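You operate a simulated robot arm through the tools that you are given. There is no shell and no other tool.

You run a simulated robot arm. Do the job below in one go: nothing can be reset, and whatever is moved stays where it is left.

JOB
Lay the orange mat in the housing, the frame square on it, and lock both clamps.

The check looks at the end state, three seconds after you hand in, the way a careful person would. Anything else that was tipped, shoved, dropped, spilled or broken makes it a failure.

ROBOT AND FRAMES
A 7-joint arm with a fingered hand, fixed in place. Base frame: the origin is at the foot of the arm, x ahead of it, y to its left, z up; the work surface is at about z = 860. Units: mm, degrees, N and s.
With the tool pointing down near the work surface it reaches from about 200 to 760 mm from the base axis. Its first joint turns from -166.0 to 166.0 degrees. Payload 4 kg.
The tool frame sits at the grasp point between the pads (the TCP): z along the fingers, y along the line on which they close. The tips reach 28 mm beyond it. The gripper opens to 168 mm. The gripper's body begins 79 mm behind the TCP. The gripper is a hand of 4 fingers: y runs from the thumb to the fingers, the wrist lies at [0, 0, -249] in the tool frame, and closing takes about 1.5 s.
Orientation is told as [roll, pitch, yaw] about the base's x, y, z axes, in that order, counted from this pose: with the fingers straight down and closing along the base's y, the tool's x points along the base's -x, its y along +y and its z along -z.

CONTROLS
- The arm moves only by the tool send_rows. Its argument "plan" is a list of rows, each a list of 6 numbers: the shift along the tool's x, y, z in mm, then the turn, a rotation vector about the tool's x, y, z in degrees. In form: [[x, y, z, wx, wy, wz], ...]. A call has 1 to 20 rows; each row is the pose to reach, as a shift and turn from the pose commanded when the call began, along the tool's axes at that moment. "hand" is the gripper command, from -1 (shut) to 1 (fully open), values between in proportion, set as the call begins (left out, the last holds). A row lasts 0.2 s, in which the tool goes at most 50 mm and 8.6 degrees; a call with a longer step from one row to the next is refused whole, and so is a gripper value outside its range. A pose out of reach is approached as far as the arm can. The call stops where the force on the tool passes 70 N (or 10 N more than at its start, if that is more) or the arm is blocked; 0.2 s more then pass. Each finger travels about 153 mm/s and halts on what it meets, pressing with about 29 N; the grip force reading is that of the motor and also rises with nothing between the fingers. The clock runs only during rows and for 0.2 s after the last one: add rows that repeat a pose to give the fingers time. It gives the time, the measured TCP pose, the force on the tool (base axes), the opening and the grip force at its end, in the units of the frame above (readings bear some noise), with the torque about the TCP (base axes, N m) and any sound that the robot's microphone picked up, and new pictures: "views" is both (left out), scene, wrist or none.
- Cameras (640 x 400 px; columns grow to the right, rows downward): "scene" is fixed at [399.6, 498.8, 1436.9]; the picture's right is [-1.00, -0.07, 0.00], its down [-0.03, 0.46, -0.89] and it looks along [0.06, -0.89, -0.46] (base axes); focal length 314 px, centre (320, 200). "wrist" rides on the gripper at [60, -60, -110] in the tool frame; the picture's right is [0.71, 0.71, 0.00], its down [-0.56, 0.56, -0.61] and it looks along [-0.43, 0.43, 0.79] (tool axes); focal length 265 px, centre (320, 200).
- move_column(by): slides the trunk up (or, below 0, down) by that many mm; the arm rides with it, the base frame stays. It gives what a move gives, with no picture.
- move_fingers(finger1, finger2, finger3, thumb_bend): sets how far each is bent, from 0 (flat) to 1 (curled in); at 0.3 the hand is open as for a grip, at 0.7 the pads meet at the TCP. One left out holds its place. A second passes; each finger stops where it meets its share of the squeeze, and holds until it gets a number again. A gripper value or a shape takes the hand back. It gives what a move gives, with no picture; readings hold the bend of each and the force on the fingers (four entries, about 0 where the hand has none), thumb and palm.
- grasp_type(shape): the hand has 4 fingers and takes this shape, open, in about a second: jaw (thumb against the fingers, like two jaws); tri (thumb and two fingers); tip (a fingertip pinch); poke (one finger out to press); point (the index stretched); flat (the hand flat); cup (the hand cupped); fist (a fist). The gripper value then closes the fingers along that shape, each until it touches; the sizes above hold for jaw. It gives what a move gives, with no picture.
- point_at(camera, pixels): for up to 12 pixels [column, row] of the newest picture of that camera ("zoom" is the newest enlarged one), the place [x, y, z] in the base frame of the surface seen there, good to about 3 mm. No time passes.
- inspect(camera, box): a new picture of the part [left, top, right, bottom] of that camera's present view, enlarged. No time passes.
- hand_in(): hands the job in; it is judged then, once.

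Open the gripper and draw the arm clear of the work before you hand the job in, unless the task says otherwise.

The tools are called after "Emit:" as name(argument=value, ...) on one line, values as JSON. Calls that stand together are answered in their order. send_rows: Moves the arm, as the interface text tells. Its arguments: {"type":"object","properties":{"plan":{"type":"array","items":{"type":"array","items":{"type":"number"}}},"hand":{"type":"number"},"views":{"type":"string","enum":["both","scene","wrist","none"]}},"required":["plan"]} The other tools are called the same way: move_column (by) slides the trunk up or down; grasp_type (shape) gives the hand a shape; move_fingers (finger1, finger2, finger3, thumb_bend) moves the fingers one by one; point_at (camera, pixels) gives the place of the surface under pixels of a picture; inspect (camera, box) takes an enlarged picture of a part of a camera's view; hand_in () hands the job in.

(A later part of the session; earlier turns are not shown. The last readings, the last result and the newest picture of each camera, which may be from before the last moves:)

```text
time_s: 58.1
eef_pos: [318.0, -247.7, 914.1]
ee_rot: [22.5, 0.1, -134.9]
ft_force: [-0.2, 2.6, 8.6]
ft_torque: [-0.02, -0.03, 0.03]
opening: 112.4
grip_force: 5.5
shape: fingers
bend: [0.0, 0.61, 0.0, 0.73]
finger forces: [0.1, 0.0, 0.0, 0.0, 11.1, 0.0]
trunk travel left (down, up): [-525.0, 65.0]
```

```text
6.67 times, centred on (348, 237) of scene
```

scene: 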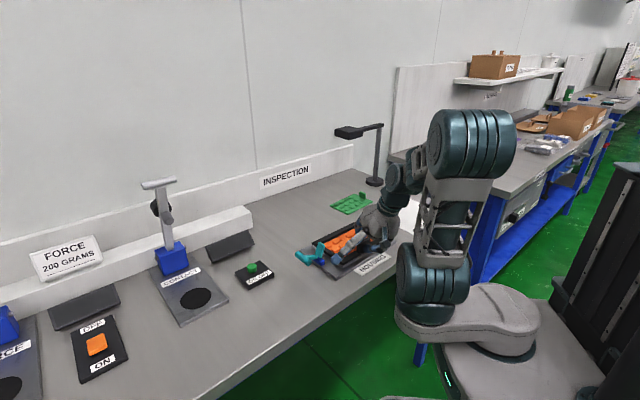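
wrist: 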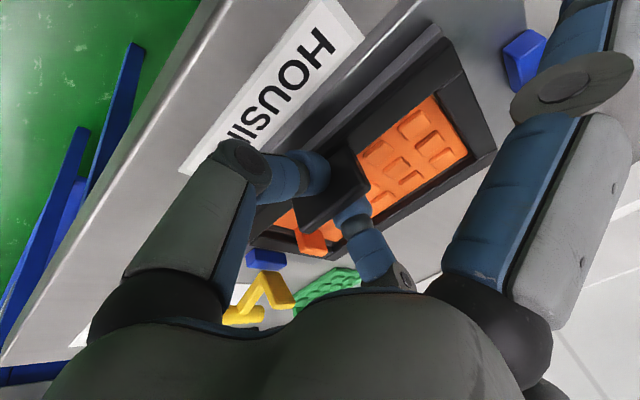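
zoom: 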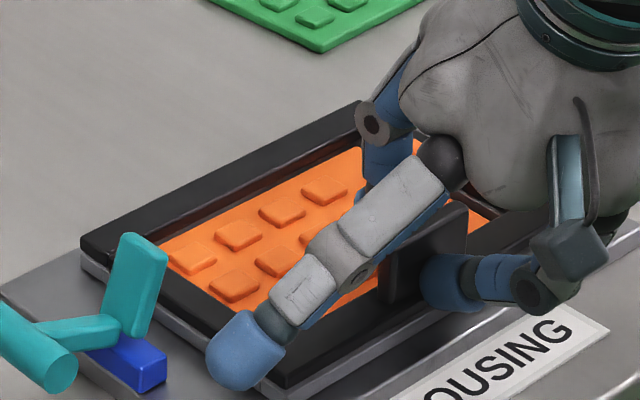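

Finger 2 is free, but the thumb is pressing on the frame's bar as it swings out. I'll raise straight up in small steps and watch whether the frame stays put.

Emit:
send_rows(plan=[[0, 1, -2.4, 0, 0, 0], [0, 2, -4.8, 0, 0, 0], [0, 3.1, -7.4, 0, 0, 0], [0, 3.1, -7.4, 0, 0, 0], [0, 3.1, -7.4, 0, 0, 0]])

Emit:
inspect(camera="scene", box=[300, 207, 396, 267])

Emit:
inspect(camera="wrist", box=[200, 60, 456, 220])

```text
time_s: 59.3
eef_pos: [320.3, -247.0, 922.4]
ee_rot: [22.5, 0.0, -135.1]
ft_force: [-0.2, -0.6, -0.5]
ft_torque: [0.0, 0.02, 0.0]
opening: 113.4
grip_force: 0.1
shape: fingers
bend: [0.0, 0.61, 0.0, 0.69]
finger forces: [0.1, 0.0, 0.0, 0.0, 0.0, 0.0]
trunk travel left (down, up): [-525.0, 65.0]
```

scene: 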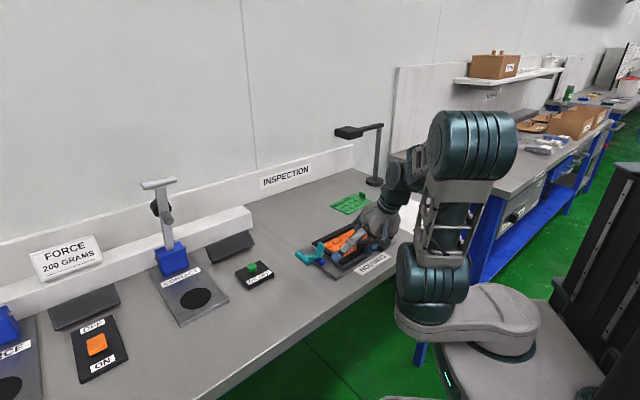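
wrist: 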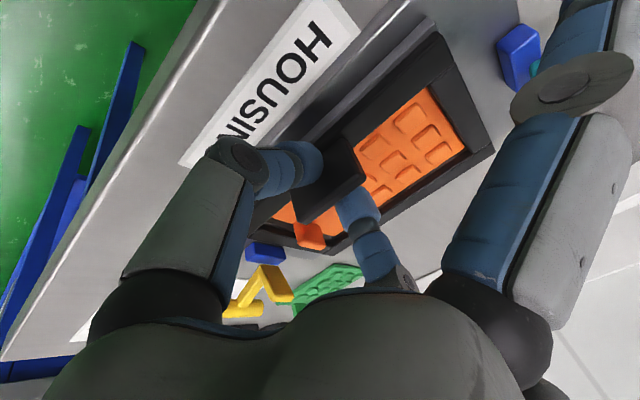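

```text
6.67 times, centred on (348, 237) of scene
```

zoom: 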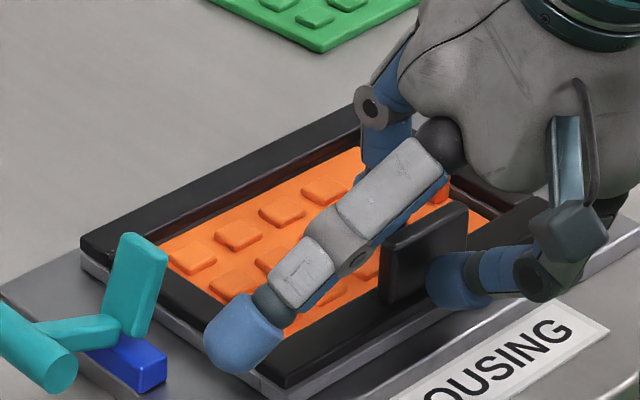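

```text
2.50 times, centred on (328, 140) of wrist
```

zoom: 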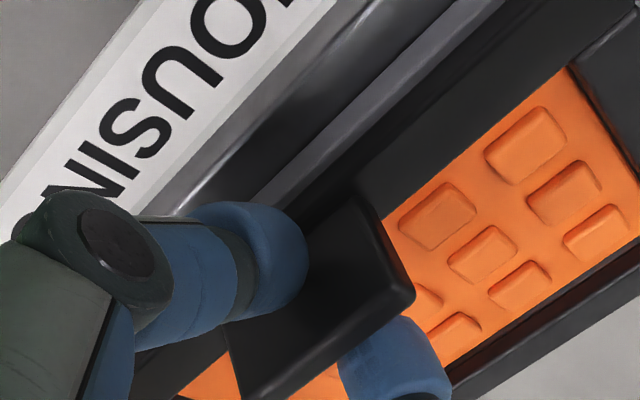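

The frame stayed in place and all finger forces are zero. I'll rise clear, remove the tilt, and view the frame from above.

Emit:
send_rows(plan=[[0, 4, -9.5, 0, 0, 0], [0, 8, -19, 0, 0, 0], [0, 14, -33, 0, 0, 0], [0, 24, -57, 0, 0, 0], [0, 38, -92, 0, 0, 0], [0, 54, -129, 6, 0, 0], [0, 54, -129, 14, 0, 0], [0, 54, -129, 22.5, 0, 0], [0, 54, -129, 22.5, 0, 0]])

Emit:
inspect(camera="scene", box=[292, 207, 404, 277])

Emit:
inspect(camera="wrist", box=[160, 0, 480, 200])

```text
time_s: 61.3
eef_pos: [321.0, -249.4, 1061.7]
ee_rot: [-0.1, 0.0, -135.0]
ft_force: [0.4, -0.1, 0.3]
ft_torque: [-0.01, -0.01, 0.0]
opening: 113.4
grip_force: 0.1
shape: fingers
bend: [0.0, 0.61, 0.0, 0.69]
finger forces: [0.0, 0.1, 0.0, 0.0, 0.0, 0.0]
trunk travel left (down, up): [-525.0, 65.0]
```

scene: 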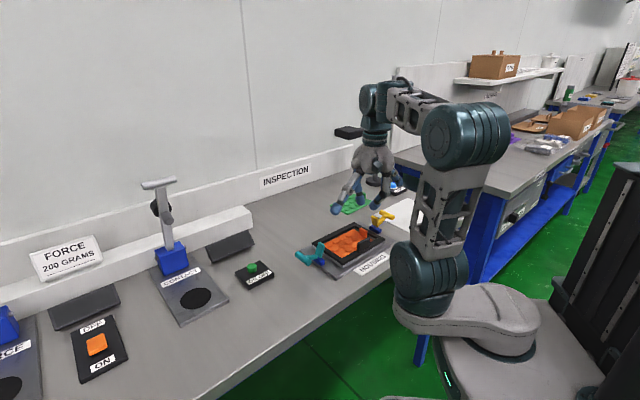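
wrist: 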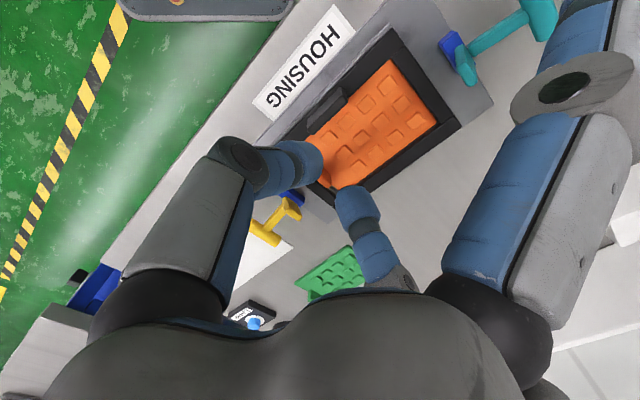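

```text
5.71 times, centred on (348, 242) of scene
```

zoom: 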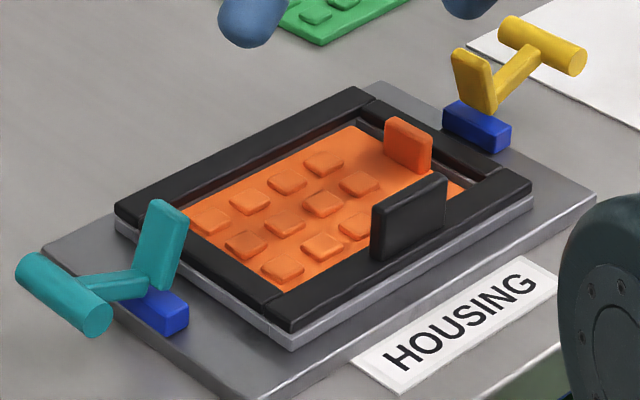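

```text
2.00 times, centred on (320, 100) of wrist
```

zoom: 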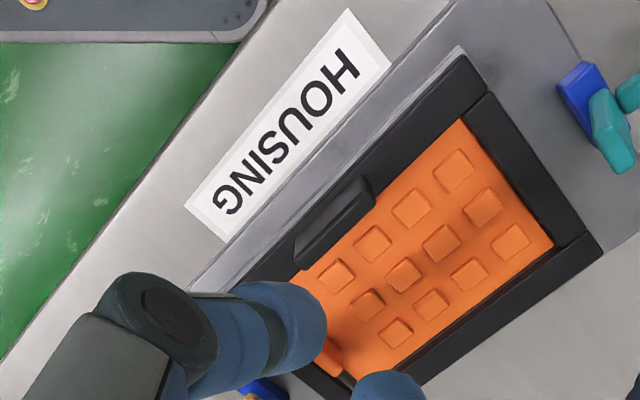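

The frame sits squarely on the rim with the mat visible inside. I'll verify numerically by measuring the frame's top corners.

Emit:
inspect(camera="scene", box=[292, 207, 404, 277])

Emit:
point_at(camera="zoom", pixels=[[120, 208], [120, 208], [120, 208], [292, 320], [292, 320], [292, 320], [526, 186], [526, 186], [526, 186], [360, 92], [360, 92], [360, 92]])

Emit:
point_at(camera="zoom", pixels=[[165, 205], [183, 220], [152, 278], [175, 245], [130, 285], [28, 262], [98, 325], [60, 295], [175, 310], [160, 292], [188, 322], [110, 275]])

Emit:
point_at(camera="zoom", pixels=[[456, 52], [485, 60], [475, 85], [500, 85], [520, 65], [505, 25], [580, 60], [540, 45], [470, 110], [505, 130], [485, 145], [470, 75]])

```text
5.71 times, centred on (348, 242) of scene
```

zoom: 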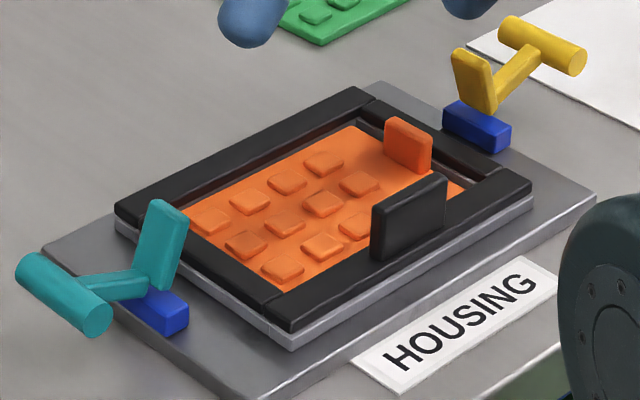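

```text
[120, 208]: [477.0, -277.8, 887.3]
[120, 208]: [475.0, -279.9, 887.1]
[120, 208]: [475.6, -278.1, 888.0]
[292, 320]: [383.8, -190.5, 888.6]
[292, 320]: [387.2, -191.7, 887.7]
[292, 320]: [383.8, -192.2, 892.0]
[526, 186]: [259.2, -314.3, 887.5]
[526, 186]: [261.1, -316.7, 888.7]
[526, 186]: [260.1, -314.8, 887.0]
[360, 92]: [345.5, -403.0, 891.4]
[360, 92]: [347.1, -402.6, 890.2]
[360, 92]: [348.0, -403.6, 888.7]
```

```text
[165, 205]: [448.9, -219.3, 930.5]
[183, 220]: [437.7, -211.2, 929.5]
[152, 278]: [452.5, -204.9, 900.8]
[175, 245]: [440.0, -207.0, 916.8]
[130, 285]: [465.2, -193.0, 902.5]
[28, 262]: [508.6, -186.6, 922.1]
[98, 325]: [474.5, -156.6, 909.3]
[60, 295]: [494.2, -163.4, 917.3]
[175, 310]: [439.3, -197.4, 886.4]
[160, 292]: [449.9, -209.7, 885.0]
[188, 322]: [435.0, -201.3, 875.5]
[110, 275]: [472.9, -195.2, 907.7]
```

```text
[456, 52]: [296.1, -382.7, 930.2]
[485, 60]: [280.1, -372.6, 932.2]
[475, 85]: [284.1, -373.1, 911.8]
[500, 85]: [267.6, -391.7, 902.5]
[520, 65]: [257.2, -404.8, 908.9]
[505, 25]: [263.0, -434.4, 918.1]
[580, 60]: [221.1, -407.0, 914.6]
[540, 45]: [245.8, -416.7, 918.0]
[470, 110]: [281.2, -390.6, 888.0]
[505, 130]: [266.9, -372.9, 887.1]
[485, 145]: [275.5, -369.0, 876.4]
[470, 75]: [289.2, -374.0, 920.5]
```

All four frame corners match the rim corners to within about 2 mm, so the mat and frame are placed. For the clamps I want a single pressing finger: I'll try "poke" in the air here, and also locate the nearby green-button box.

Emit:
grasp_type(shape="poke")

Emit:
inspect(camera="wrist", box=[0, 0, 640, 400])

Emit:
inspect(camera="scene", box=[300, 122, 428, 202])

Emit:
inspect(camera="scene", box=[220, 240, 348, 320])

Emit:
point_at(camera="zoom", pixels=[[165, 138], [75, 160], [270, 180], [195, 215], [130, 135], [160, 195]])

```text
time_s: 62.2
eef_pos: [321.5, -248.9, 1062.4]
ee_rot: [0.0, 0.0, -135.0]
ft_force: [0.3, -0.4, 0.7]
ft_torque: [-0.01, -0.06, 0.03]
opening: 0.0
grip_force: 0.1
shape: poke
bend: [1.0, 1.0, 1.0, 0.7]
finger forces: [0.0, 0.0, 0.0, 0.0, 0.0, 0.1]
trunk travel left (down, up): [-525.0, 65.0]
```

```text
1.00 times, centred on (320, 200) of wrist (not enlarged: the box is as wide or as high as the picture)
```

zoom: 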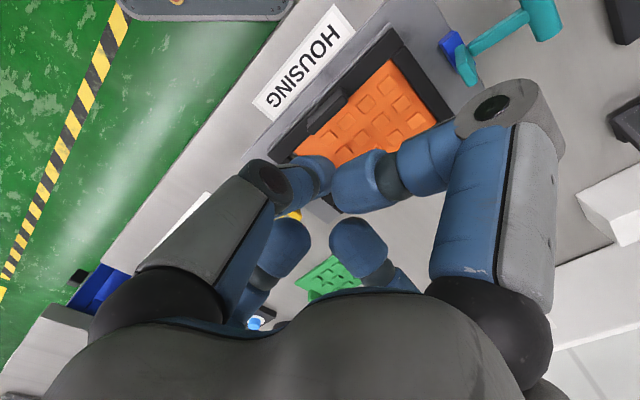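

```text
5.00 times, centred on (364, 162) of scene
```

zoom: 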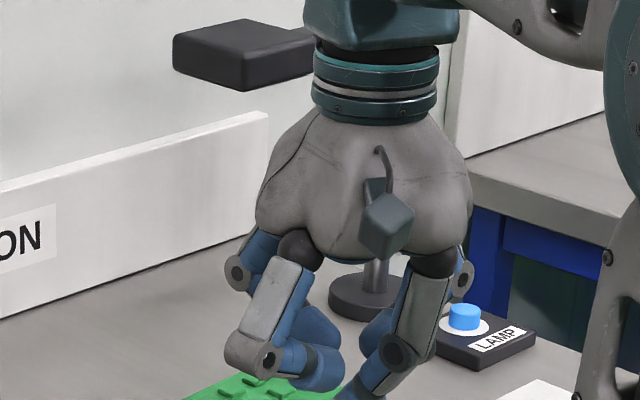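

```text
5.00 times, centred on (284, 280) of scene
```

zoom: 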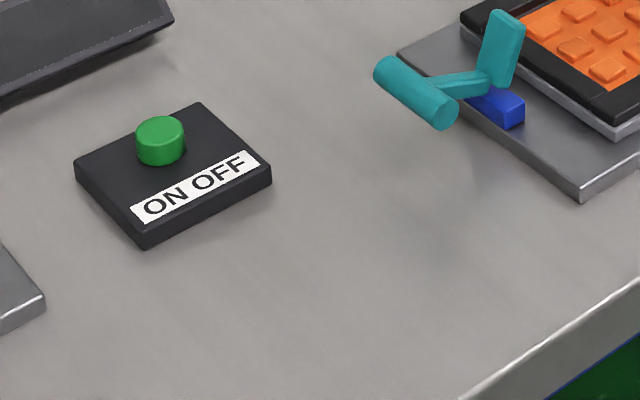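

```text
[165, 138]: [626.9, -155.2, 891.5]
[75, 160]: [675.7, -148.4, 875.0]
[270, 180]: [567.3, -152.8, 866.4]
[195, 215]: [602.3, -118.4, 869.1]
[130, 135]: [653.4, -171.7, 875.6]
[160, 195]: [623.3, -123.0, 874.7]
```

In poke, the curled fingers would get in the rising handle's way. A closed two-finger pinch with the side fingers flat leaves room for it, so I'll form that and move above the gap between the cyan paddle and its handle, at about (461,-200).

Emit:
move_fingers(finger1=0, finger3=0, finger2=0.7, thumb_bend=0.7)

Emit:
send_rows(plan=[[16, 8, 0, 0, 0, 0], [36, 17, 0, 0, 0, 0], [58, 28, 0, 0, 0, 0], [80, 39, 0, 0, 0, 0], [102, 49, 0, 0, 0, 0], [122, 59, 0, 0, 0, 0], [132.9, 64, 0, 0, 0, 0], [132.9, 64, 20, 0, 0, 0], [132.9, 64, 45, 0, 0, 0], [132.9, 64, 70, 0, 0, 0], [132.9, 64, 87, 0, 0, 0], [132.9, 64, 87, 0, 0, 0]])

Emit:
inspect(camera="scene", box=[276, 202, 372, 262])

Emit:
inspect(camera="wrist", box=[200, 60, 456, 220])

```text
time_s: 63.2
eef_pos: [319.8, -249.4, 1062.4]
ee_rot: [0.0, 0.0, -135.1]
ft_force: [-0.1, -0.2, -0.4]
ft_torque: [0.03, 0.0, 0.01]
opening: 113.0
grip_force: 0.0
shape: fingers
bend: [0.0, 0.7, 0.0, 0.7]
finger forces: [0.0, 0.1, 0.0, 0.0, 0.0, 0.1]
trunk travel left (down, up): [-525.0, 65.0]
```

```text
time_s: 65.8
eef_pos: [458.6, -200.9, 974.6]
ee_rot: [0.0, 0.1, -135.0]
ft_force: [-0.2, 0.2, -0.6]
ft_torque: [-0.05, 0.01, 0.04]
opening: 113.2
grip_force: 0.0
shape: fingers
bend: [0.0, 0.7, 0.0, 0.7]
finger forces: [0.1, 0.1, 0.1, 0.0, 0.0, 0.0]
trunk travel left (down, up): [-525.0, 65.0]
```

scene: 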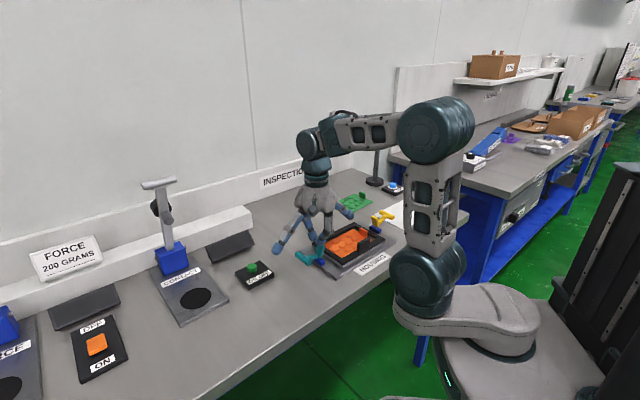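
wrist: 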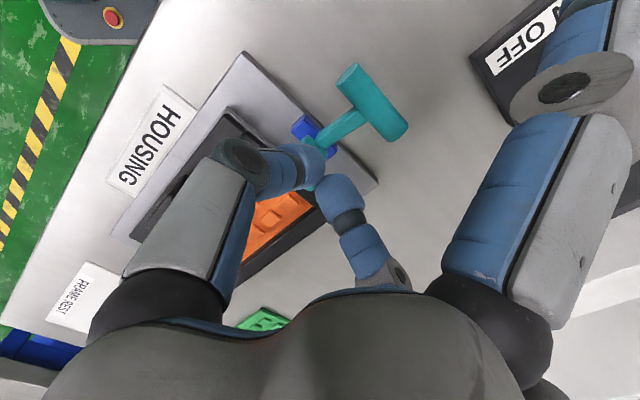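

```text
6.67 times, centred on (324, 232) of scene
```

zoom: 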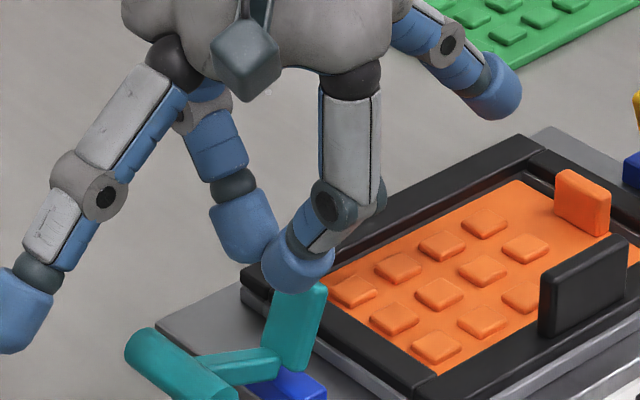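

```text
2.50 times, centred on (328, 140) of wrist
```

zoom: 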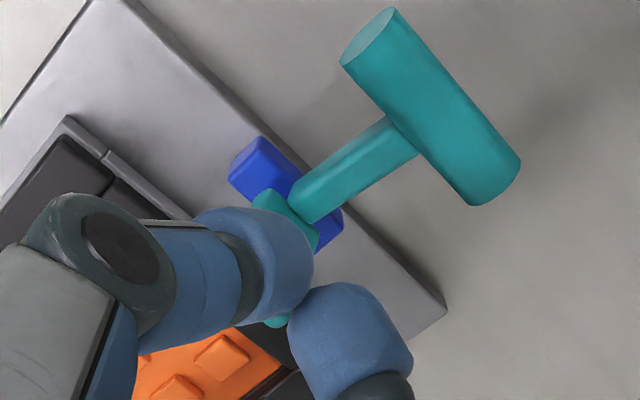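

I'll measure the cyan paddle, arm and handle from this closer view before entering the gap.

Emit:
point_at(camera="zoom", pixels=[[310, 200], [380, 155], [440, 110], [400, 60], [480, 170], [270, 203], [310, 232], [277, 322], [250, 160], [335, 225], [400, 125], [300, 300]])

Emit:
inspect(camera="scene", box=[286, 232, 334, 262])

Emit:
point_at(camera="zoom", pixels=[[280, 120], [320, 110], [260, 200], [300, 205], [240, 245], [150, 245], [320, 140], [318, 180], [60, 200], [130, 270], [90, 240], [275, 160]])

```text
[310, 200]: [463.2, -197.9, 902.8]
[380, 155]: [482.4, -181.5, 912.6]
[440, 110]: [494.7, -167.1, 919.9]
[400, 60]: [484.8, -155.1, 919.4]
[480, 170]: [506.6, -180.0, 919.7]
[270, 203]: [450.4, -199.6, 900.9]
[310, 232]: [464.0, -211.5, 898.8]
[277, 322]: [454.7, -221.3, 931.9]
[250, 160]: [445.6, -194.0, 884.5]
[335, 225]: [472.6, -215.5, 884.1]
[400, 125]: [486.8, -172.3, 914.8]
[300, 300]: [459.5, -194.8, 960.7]
```

```text
13.33 times, centred on (310, 247) of scene
```

zoom: 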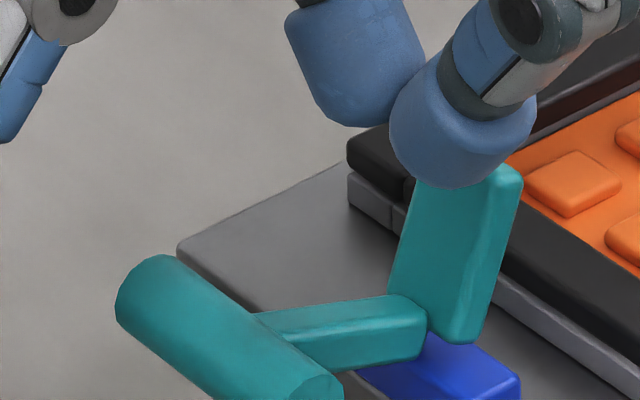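

```text
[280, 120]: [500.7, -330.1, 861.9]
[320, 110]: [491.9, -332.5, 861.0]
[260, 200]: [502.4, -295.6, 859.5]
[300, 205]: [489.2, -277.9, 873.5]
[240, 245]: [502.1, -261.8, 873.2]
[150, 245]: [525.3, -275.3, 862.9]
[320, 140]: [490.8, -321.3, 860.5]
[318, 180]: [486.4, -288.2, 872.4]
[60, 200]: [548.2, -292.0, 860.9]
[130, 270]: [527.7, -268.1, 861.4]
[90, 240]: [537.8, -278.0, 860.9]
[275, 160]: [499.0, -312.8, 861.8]
```

The paddle's outer face leans from t≈128 (z 900) to t≈115 (z 932), and its pivot is near (127, 893). I'll enter the gap at t≈138, TCP z 940, and begin pushing the paddle inward along its arc.

Emit:
send_rows(plan=[[4, 0, 12, 0, 0, 0], [4, 0, 24, 0, 0, 0], [4, 0, 34.6, 0, 0, 0], [4, 0, 34.6, 0, 0, 0]])

Emit:
inspect(camera="scene", box=[276, 212, 356, 262])

```text
time_s: 66.8
eef_pos: [460.8, -197.2, 940.5]
ee_rot: [0.1, 0.0, -134.9]
ft_force: [0.1, -0.1, -1.0]
ft_torque: [0.01, 0.01, 0.01]
opening: 113.1
grip_force: 0.0
shape: fingers
bend: [0.0, 0.7, 0.0, 0.7]
finger forces: [0.1, 0.0, 0.0, 0.1, 0.1, 0.0]
trunk travel left (down, up): [-525.0, 65.0]
```

scene: 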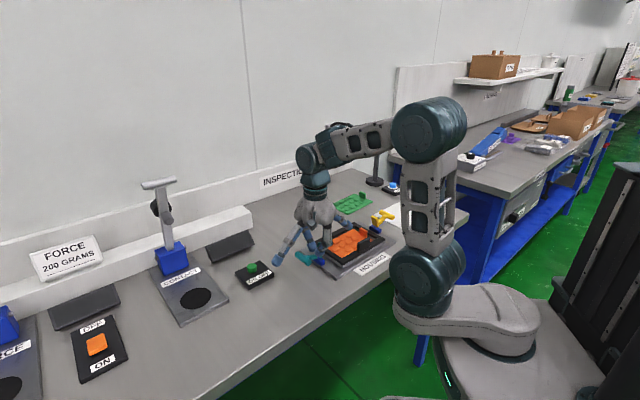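
wrist: 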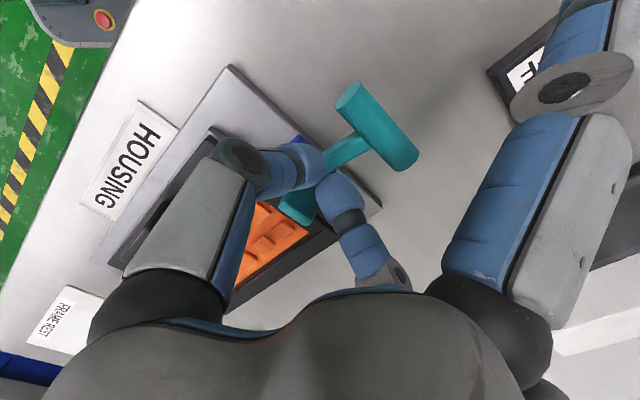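

```text
8.00 times, centred on (316, 237) of scene
```

zoom: 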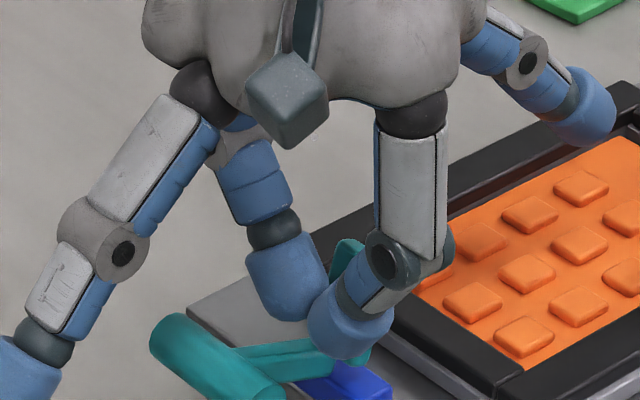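

The tips are in the gap with no contact. Pushing the paddle inward step by step.

Emit:
send_rows(plan=[[-4, 0, 0, 0, 0, 0], [-8.5, 0, 0, 0, 0, 0], [-13, 0, 0.3, 0, 0, 0], [-17.5, 0, 1, 0, 0, 0], [-21.5, 0, 2, 0, 0, 0], [-26, 0, 3.5, 0, 0, 0], [-26, 0, 3.5, 0, 0, 0]])

Emit:
inspect(camera="scene", box=[276, 212, 356, 262])

```text
time_s: 68.4
eef_pos: [443.8, -214.3, 935.9]
ee_rot: [0.0, -0.1, -135.0]
ft_force: [0.4, 0.4, 1.9]
ft_torque: [0.01, 0.0, 0.02]
opening: 112.8
grip_force: 0.9
shape: fingers
bend: [0.0, 0.7, 0.0, 0.7]
finger forces: [0.0, 1.4, 0.1, 0.0, 0.1, 0.0]
trunk travel left (down, up): [-525.0, 65.0]
```

scene: 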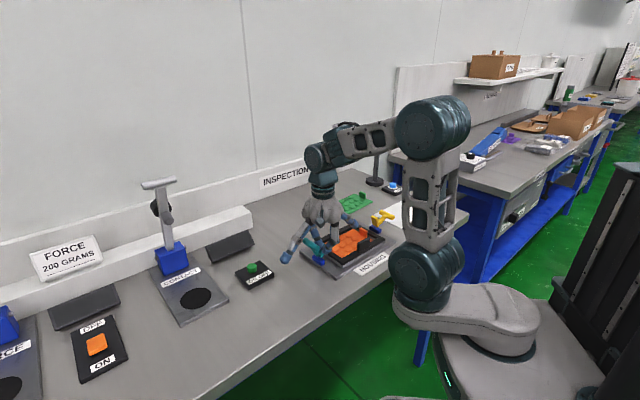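
wrist: 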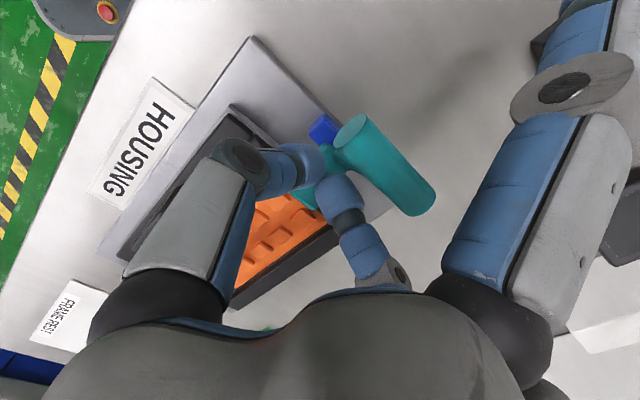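

```text
8.00 times, centred on (316, 237) of scene
```

zoom: 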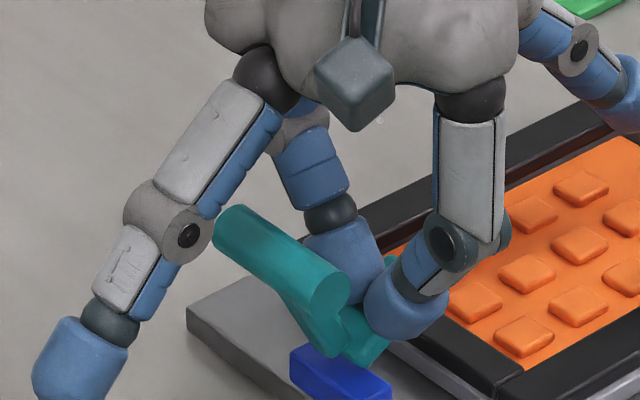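

The lever is turning and the handle is now about 50° up, with low force. Continuing the arc down until the paddle lies on the frame.

Emit:
send_rows(plan=[[-4, 0, 2.3, 0, 0, 0], [-8, 0, 5, 0, 0, 0], [-11, 0, 8, 0, 0, 0], [-13.5, 0, 11, 0, 0, 0], [-15, 0, 13.5, 0, 0, 0], [-16, 0, 16, 0, 0, 0], [-16, 0, 16, 0, 0, 0]])

Emit:
inspect(camera="scene", box=[276, 212, 356, 262])

```text
time_s: 70.0
eef_pos: [433.6, -225.0, 923.2]
ee_rot: [0.5, 0.0, -134.8]
ft_force: [10.1, 3.4, 44.6]
ft_torque: [0.15, -0.38, -0.06]
opening: 113.3
grip_force: 24.5
shape: fingers
bend: [0.0, 0.73, 0.0, 0.71]
finger forces: [0.1, 32.1, 0.0, 0.0, 17.1, 0.1]
trunk travel left (down, up): [-525.0, 65.0]
```

scene: 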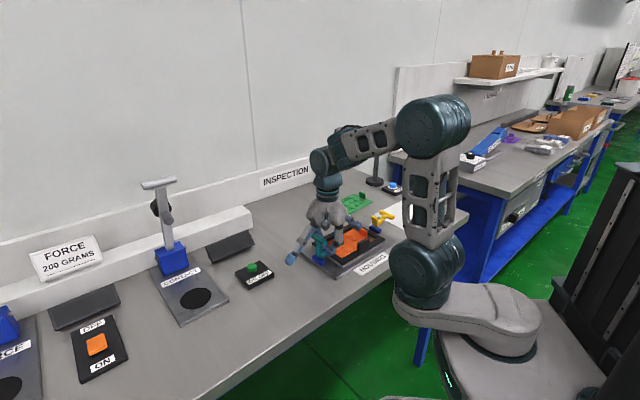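
wrist: 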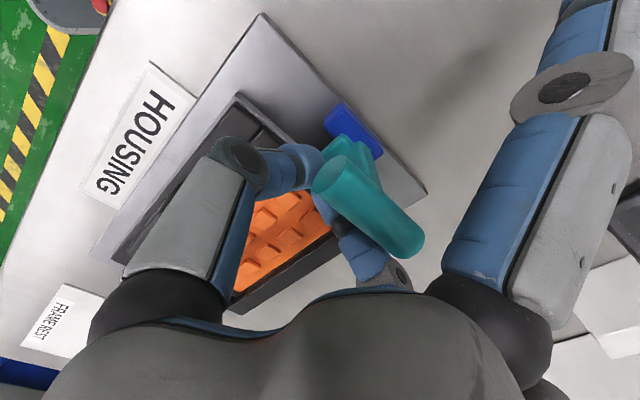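

```text
8.00 times, centred on (316, 237) of scene
```

zoom: 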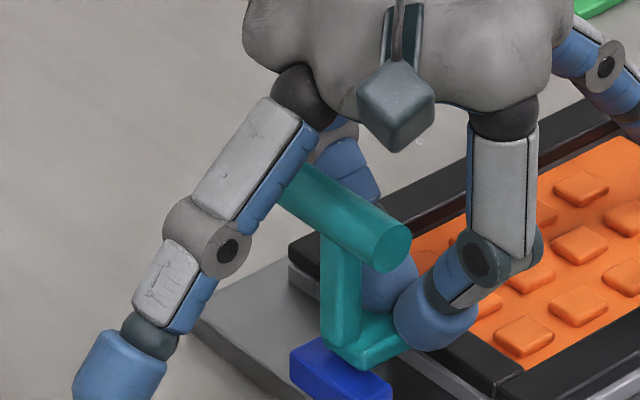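

The handle is upright and the paddle lies on the frame (45 N pressing). I'll back off straight up 25 mm to see whether the clamp stays closed.

Emit:
send_rows(plan=[[0, 0, -5, 0, 0, 0], [-2, 0, -15, 0, 0, 0], [-3, 0, -25, 0, 0, 0], [-3, 0, -25, 0, 0, 0]])

Emit:
inspect(camera="scene", box=[284, 217, 364, 267])

```text
time_s: 71.0
eef_pos: [427.6, -227.3, 944.3]
ee_rot: [-0.2, 0.0, -135.0]
ft_force: [-0.3, 0.1, 0.8]
ft_torque: [-0.02, 0.01, 0.0]
opening: 113.2
grip_force: 0.1
shape: fingers
bend: [0.0, 0.7, 0.0, 0.7]
finger forces: [0.0, 0.0, 0.1, 0.0, 0.0, 0.1]
trunk travel left (down, up): [-525.0, 65.0]
```

scene: 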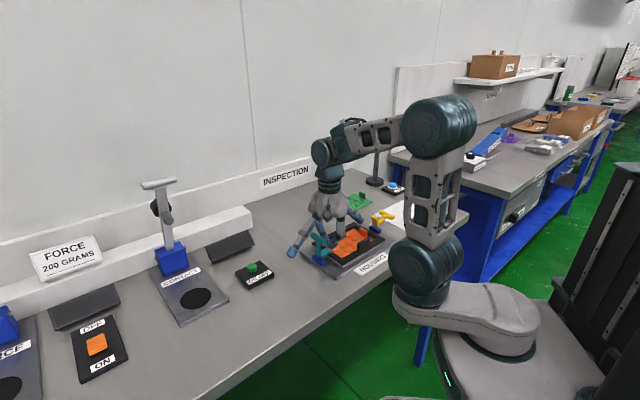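
wrist: 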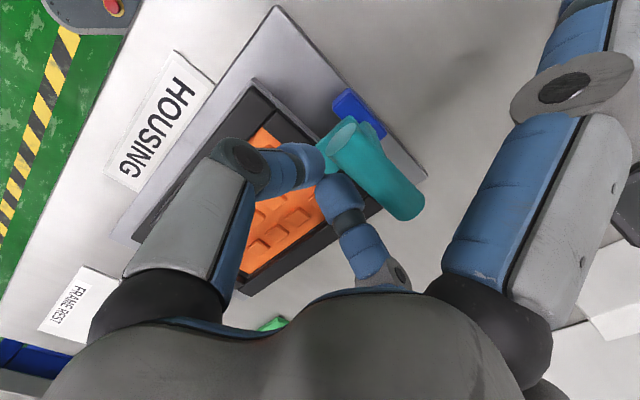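

```text
8.00 times, centred on (324, 242) of scene
```

zoom: 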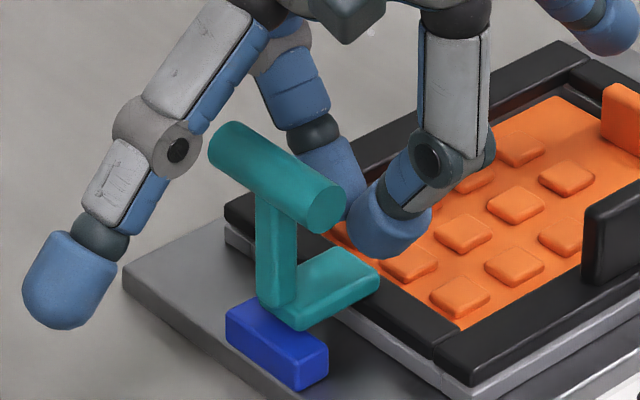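

The clamp stays down. I'll measure whether the paddle is truly level on the frame and how upright the handle is.

Emit:
point_at(camera="zoom", pixels=[[345, 258], [345, 258], [372, 272], [372, 272], [320, 285], [300, 300], [300, 300], [335, 300], [270, 290], [275, 220], [300, 195], [240, 150]])

Emit:
inspect(camera="scene", box=[304, 232, 344, 257])

```text
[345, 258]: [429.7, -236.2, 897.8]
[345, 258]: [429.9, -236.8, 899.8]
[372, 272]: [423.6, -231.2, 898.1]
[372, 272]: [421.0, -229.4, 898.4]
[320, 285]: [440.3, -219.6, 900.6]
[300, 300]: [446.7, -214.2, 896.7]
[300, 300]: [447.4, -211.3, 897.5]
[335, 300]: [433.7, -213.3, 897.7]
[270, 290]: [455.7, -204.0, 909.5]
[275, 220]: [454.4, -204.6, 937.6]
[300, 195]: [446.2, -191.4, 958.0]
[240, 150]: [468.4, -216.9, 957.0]
```

```text
16.00 times, centred on (324, 244) of scene
```

zoom: 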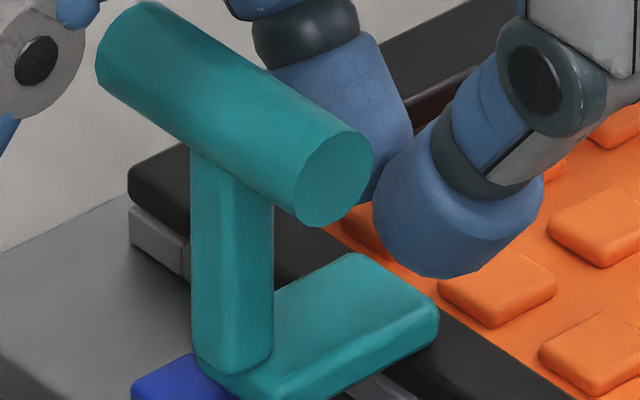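

The paddle top is level at z≈898 along its length and the handle is vertical, so the cyan clamp is closed on the frame. I'll rise and cross over to the yellow clamp's gap at t≈-137.

Emit:
send_rows(plan=[[-1, 0, -15, 0, 0, 0], [-2, 0, -35, 0, 0, 0], [-3, 0, -60, 0, 0, 0], [-15, 1, -66, 0, 0, 0], [-37, 2, -66, 0, 0, 0], [-62, 3, -66, 0, 0, 0], [-87, 4, -66, 0, 0, 0], [-112, 4, -66, 0, 0, 0], [-137, 4, -66, 0, 0, 0], [-162, 4, -66, 0, 0, 0], [-187, 4, -66, 0, 0, 0], [-209, 4, -66, 0, 0, 0], [-224, 4, -66, 0, 0, 0], [-230, 4, -60, 0, 0, 0], [-230, 4, -40, 0, 0, 0], [-230, 4, -32, 0, 0, 0], [-230, 4, -32, 0, 0, 0]])

Emit:
inspect(camera="wrist", box=[200, 60, 456, 220])

Emit:
point_at(camera="zoom", pixels=[[310, 200], [320, 300]])

Emit:
inspect(camera="scene", box=[340, 192, 420, 242])

```text
time_s: 74.6
eef_pos: [269.9, -394.1, 978.2]
ee_rot: [0.0, 0.1, -134.9]
ft_force: [0.0, 0.5, -0.7]
ft_torque: [-0.02, -0.01, 0.02]
opening: 113.1
grip_force: 0.1
shape: fingers
bend: [0.0, 0.7, 0.0, 0.7]
finger forces: [0.0, 0.0, 0.0, 0.0, 0.1, 0.1]
trunk travel left (down, up): [-525.0, 65.0]
```

scene: 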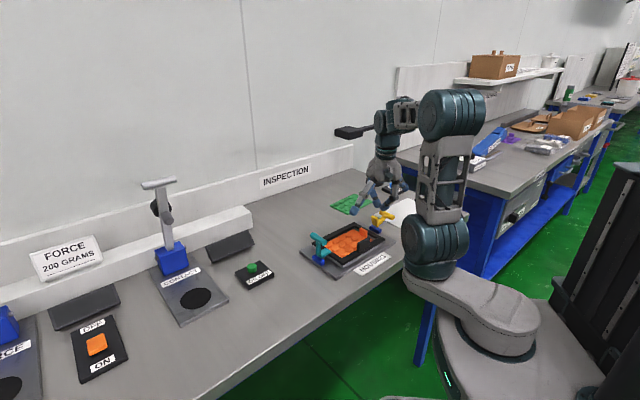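
wrist: 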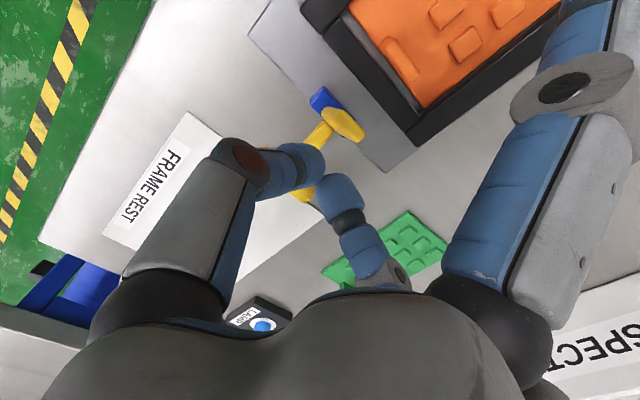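

```text
2.50 times, centred on (328, 140) of wrist
```

zoom: 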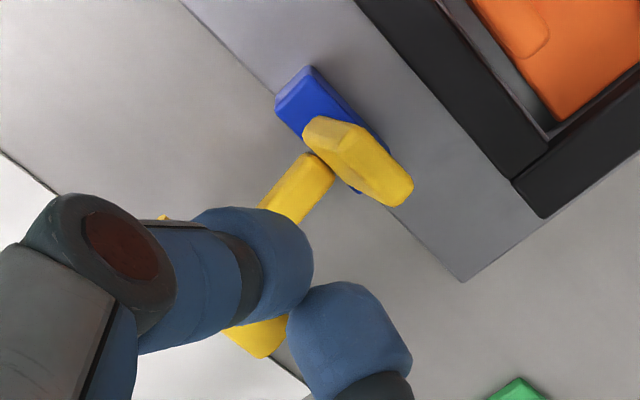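

```text
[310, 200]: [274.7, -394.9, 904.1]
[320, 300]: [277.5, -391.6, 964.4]
```

```text
8.00 times, centred on (380, 217) of scene
```

zoom: 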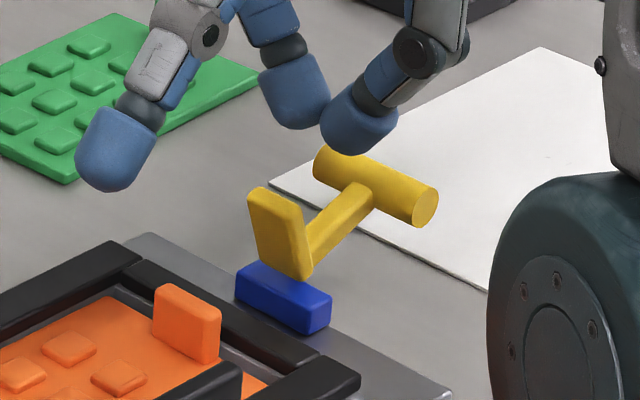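

Now measuring the yellow paddle, arm and handle from the wrist enlargement.

Emit:
inspect(camera="wrist", box=[200, 60, 456, 220])

Emit:
point_at(camera="zoom", pixels=[[340, 140], [395, 195], [315, 125], [355, 175], [370, 150], [400, 175], [300, 185], [280, 205], [255, 345], [330, 165], [310, 85], [345, 128]])

```text
2.50 times, centred on (328, 140) of wrist
```

zoom: 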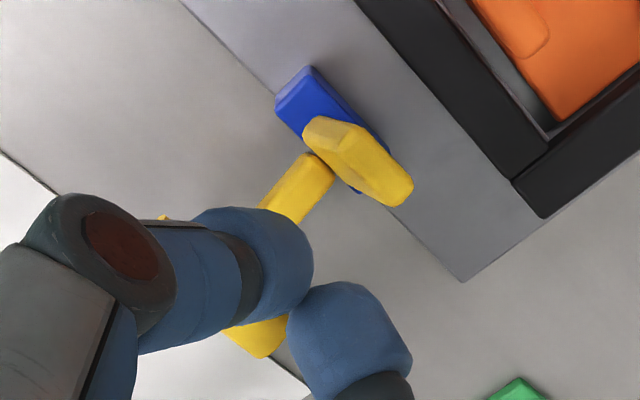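

```text
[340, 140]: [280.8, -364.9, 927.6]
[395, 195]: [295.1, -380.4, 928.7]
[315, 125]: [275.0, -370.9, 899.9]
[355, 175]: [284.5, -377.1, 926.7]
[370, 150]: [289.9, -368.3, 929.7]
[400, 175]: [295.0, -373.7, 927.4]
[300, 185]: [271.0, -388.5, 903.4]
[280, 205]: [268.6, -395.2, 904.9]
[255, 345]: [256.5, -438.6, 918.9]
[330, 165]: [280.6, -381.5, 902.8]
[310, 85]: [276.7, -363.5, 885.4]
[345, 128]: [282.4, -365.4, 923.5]
```

The yellow lever mirrors the cyan one, with its pivot near t≈-124. I'll lower into its gap and push the paddle inward (+t) along the mirrored arc.

Emit:
send_rows(plan=[[0, 0, 12, 0, 0, 0], [0, 0, 26, 0, 0, 0], [0, 0, 38, 0, 0, 0], [0, 0, 38, 0, 0, 0]])

Emit:
inspect(camera="scene", box=[340, 192, 420, 242])

```text
time_s: 75.6
eef_pos: [269.6, -393.7, 940.2]
ee_rot: [0.0, -0.1, -134.9]
ft_force: [0.2, 0.6, 0.7]
ft_torque: [-0.02, 0.01, 0.0]
opening: 113.2
grip_force: 0.1
shape: fingers
bend: [0.0, 0.7, 0.0, 0.7]
finger forces: [0.0, 0.1, 0.1, 0.0, 0.0, 0.0]
trunk travel left (down, up): [-525.0, 65.0]
```

scene: 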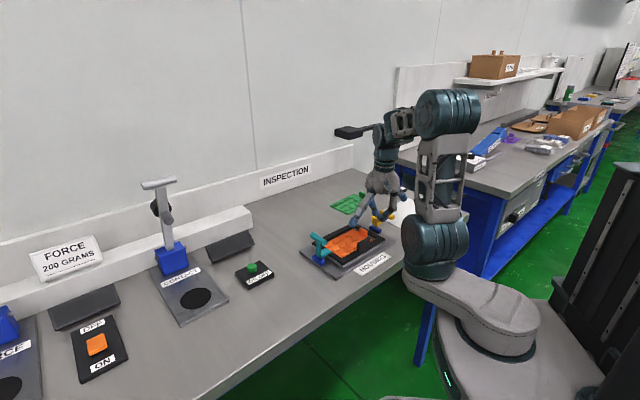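
wrist: 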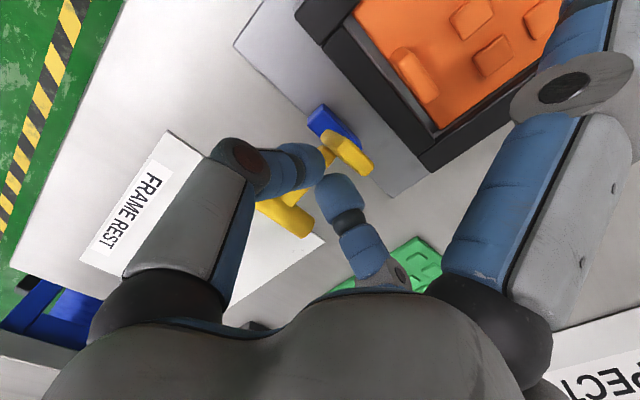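

```text
8.00 times, centred on (380, 217) of scene
```

zoom: 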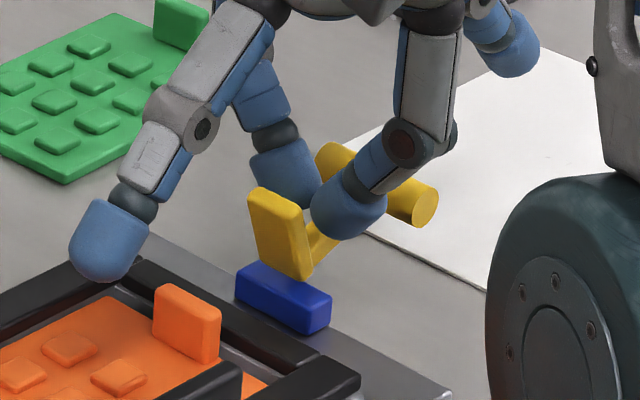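

The tips are in the yellow gap with no contact. Pushing the paddle inward now.

Emit:
send_rows(plan=[[5, 0, 0, 0, 0, 0], [10, 0, 0, 0, 0, 0], [15, 0, 0.3, 0, 0, 0], [20, 0, 1, 0, 0, 0], [24, 0, 2, 0, 0, 0], [28, 0, 3.5, 0, 0, 0], [28, 0, 3.5, 0, 0, 0]])

Emit:
inspect(camera="scene", box=[340, 192, 420, 242])

```text
time_s: 77.2
eef_pos: [289.9, -373.9, 936.6]
ee_rot: [0.0, 0.0, -135.0]
ft_force: [-0.9, -0.3, 0.4]
ft_torque: [-0.01, 0.01, 0.02]
opening: 113.1
grip_force: 1.4
shape: fingers
bend: [0.0, 0.7, 0.0, 0.7]
finger forces: [0.0, 0.7, 0.1, 0.0, 1.1, 0.1]
trunk travel left (down, up): [-525.0, 65.0]
```

scene: 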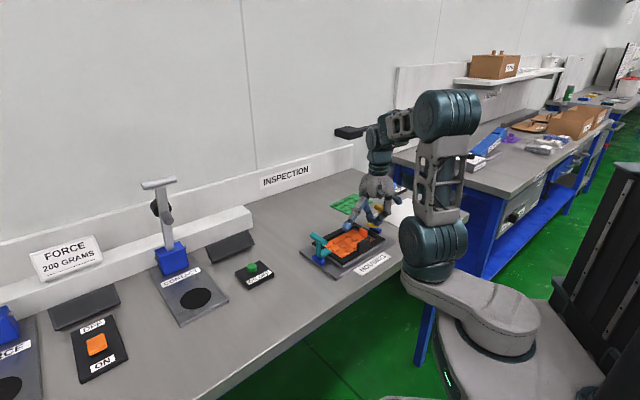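
wrist: 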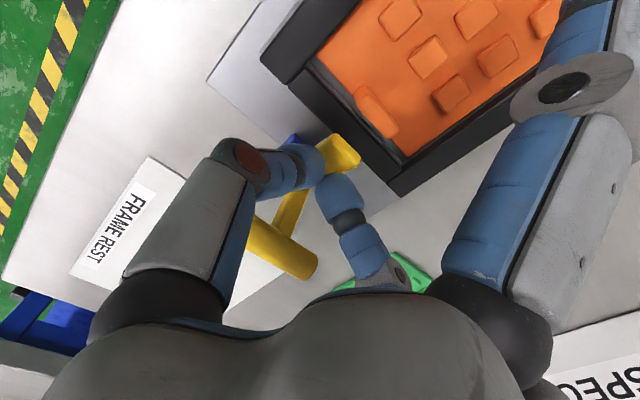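

```text
8.00 times, centred on (380, 217) of scene
```

zoom: 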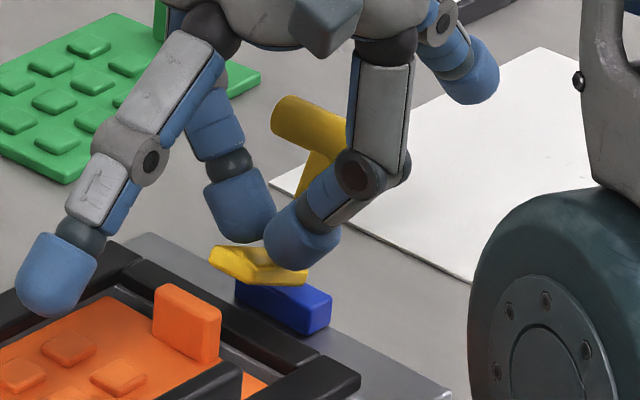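

The yellow lever is turning over with little force. Continuing down to press the paddle onto the frame.

Emit:
send_rows(plan=[[4, 0, 2.3, 0, 0, 0], [8, 0, 5, 0, 0, 0], [11, 0, 8, 0, 0, 0], [13, 0, 11, 0, 0, 0], [14, 0, 13.5, 0, 0, 0], [14.5, 0, 16, 0, 0, 0], [14.5, 0, 16, 0, 0, 0]])

Emit:
inspect(camera="scene", box=[340, 192, 420, 242])

```text
time_s: 78.8
eef_pos: [297.9, -366.4, 925.2]
ee_rot: [0.5, -0.2, -135.1]
ft_force: [-4.5, -2.0, 56.8]
ft_torque: [-0.2, 0.3, -0.03]
opening: 112.6
grip_force: 32.1
shape: fingers
bend: [0.0, 0.72, 0.0, 0.74]
finger forces: [0.0, 29.4, 0.0, 0.0, 35.3, 0.0]
trunk travel left (down, up): [-525.0, 65.0]
```

scene: 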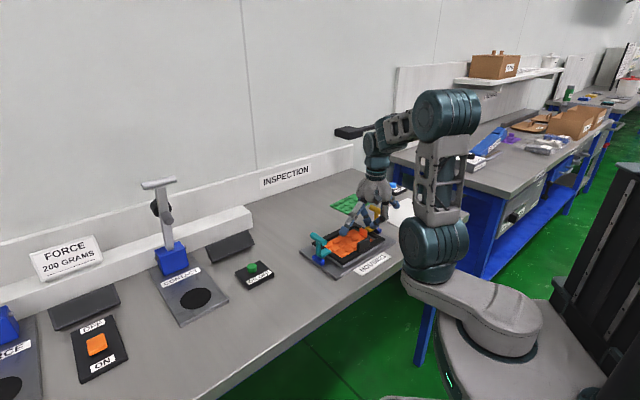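
wrist: 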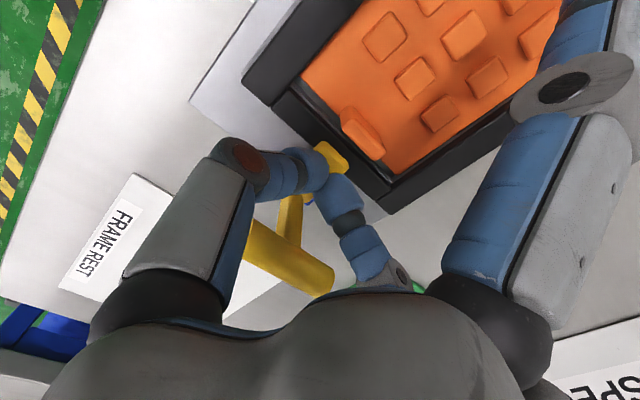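

```text
8.00 times, centred on (380, 217) of scene
```

zoom: 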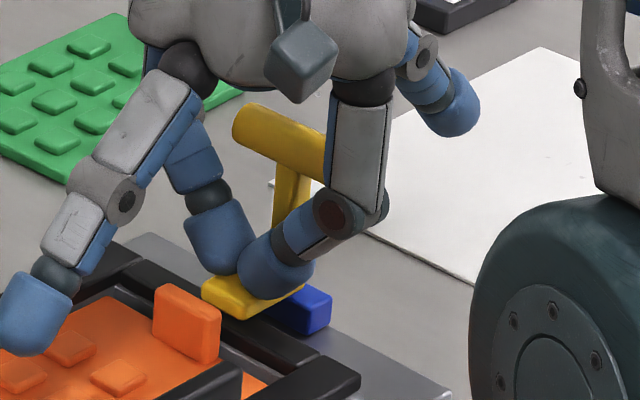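

Firm contact at 57 N. I'll back off upward and measure whether the yellow paddle is level.

Emit:
send_rows(plan=[[0, 0, -5, 0, 0, 0], [2, 0, -15, 0, 0, 0], [3, 0, -30, 0, 0, 0], [3, 0, -45, 0, 0, 0], [3, 0, -45, 0, 0, 0]])

Emit:
inspect(camera="scene", box=[348, 202, 412, 242])

Emit:
point_at(camera="zoom", pixels=[[180, 235], [220, 250], [250, 230], [200, 225], [230, 215], [230, 235], [300, 180], [295, 130], [250, 90], [330, 130], [180, 260], [150, 220]])

```text
time_s: 80.0
eef_pos: [301.8, -360.2, 967.2]
ee_rot: [0.0, 0.0, -135.1]
ft_force: [0.2, 0.6, 0.1]
ft_torque: [0.01, 0.04, 0.01]
opening: 113.0
grip_force: 0.1
shape: fingers
bend: [0.0, 0.7, 0.0, 0.7]
finger forces: [0.0, 0.0, 0.1, 0.0, 0.0, 0.1]
trunk travel left (down, up): [-525.0, 65.0]
```

scene: 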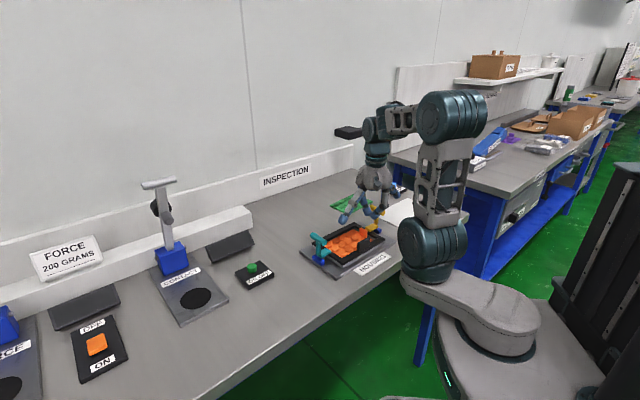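
wrist: 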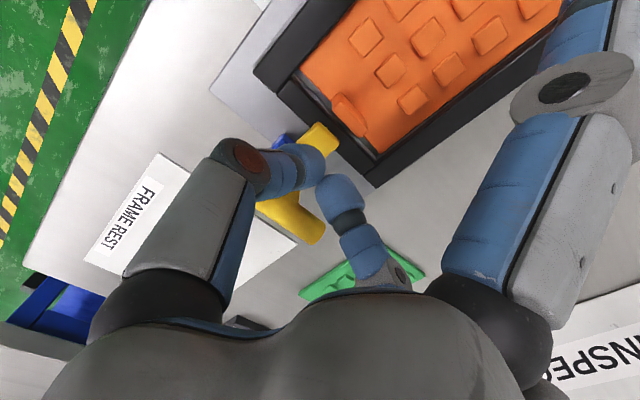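

```text
10.00 times, centred on (380, 222) of scene
```

zoom: 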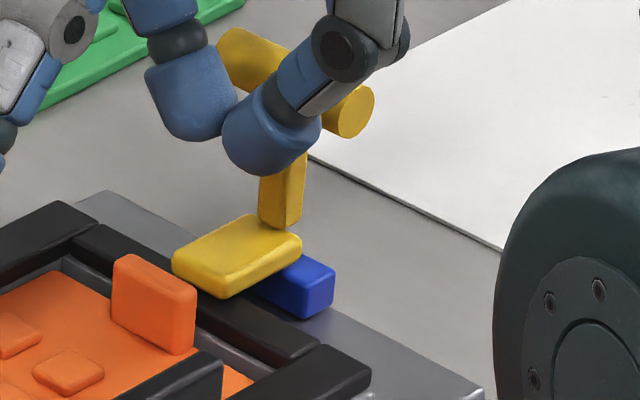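

```text
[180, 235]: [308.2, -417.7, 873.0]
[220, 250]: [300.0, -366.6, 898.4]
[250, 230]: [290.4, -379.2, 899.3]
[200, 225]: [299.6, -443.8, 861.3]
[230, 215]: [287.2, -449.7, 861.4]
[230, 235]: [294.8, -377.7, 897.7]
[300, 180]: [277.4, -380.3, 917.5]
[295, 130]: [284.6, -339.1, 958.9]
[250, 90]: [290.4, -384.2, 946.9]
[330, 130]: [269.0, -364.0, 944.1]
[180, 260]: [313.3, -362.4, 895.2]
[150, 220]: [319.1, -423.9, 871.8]
```

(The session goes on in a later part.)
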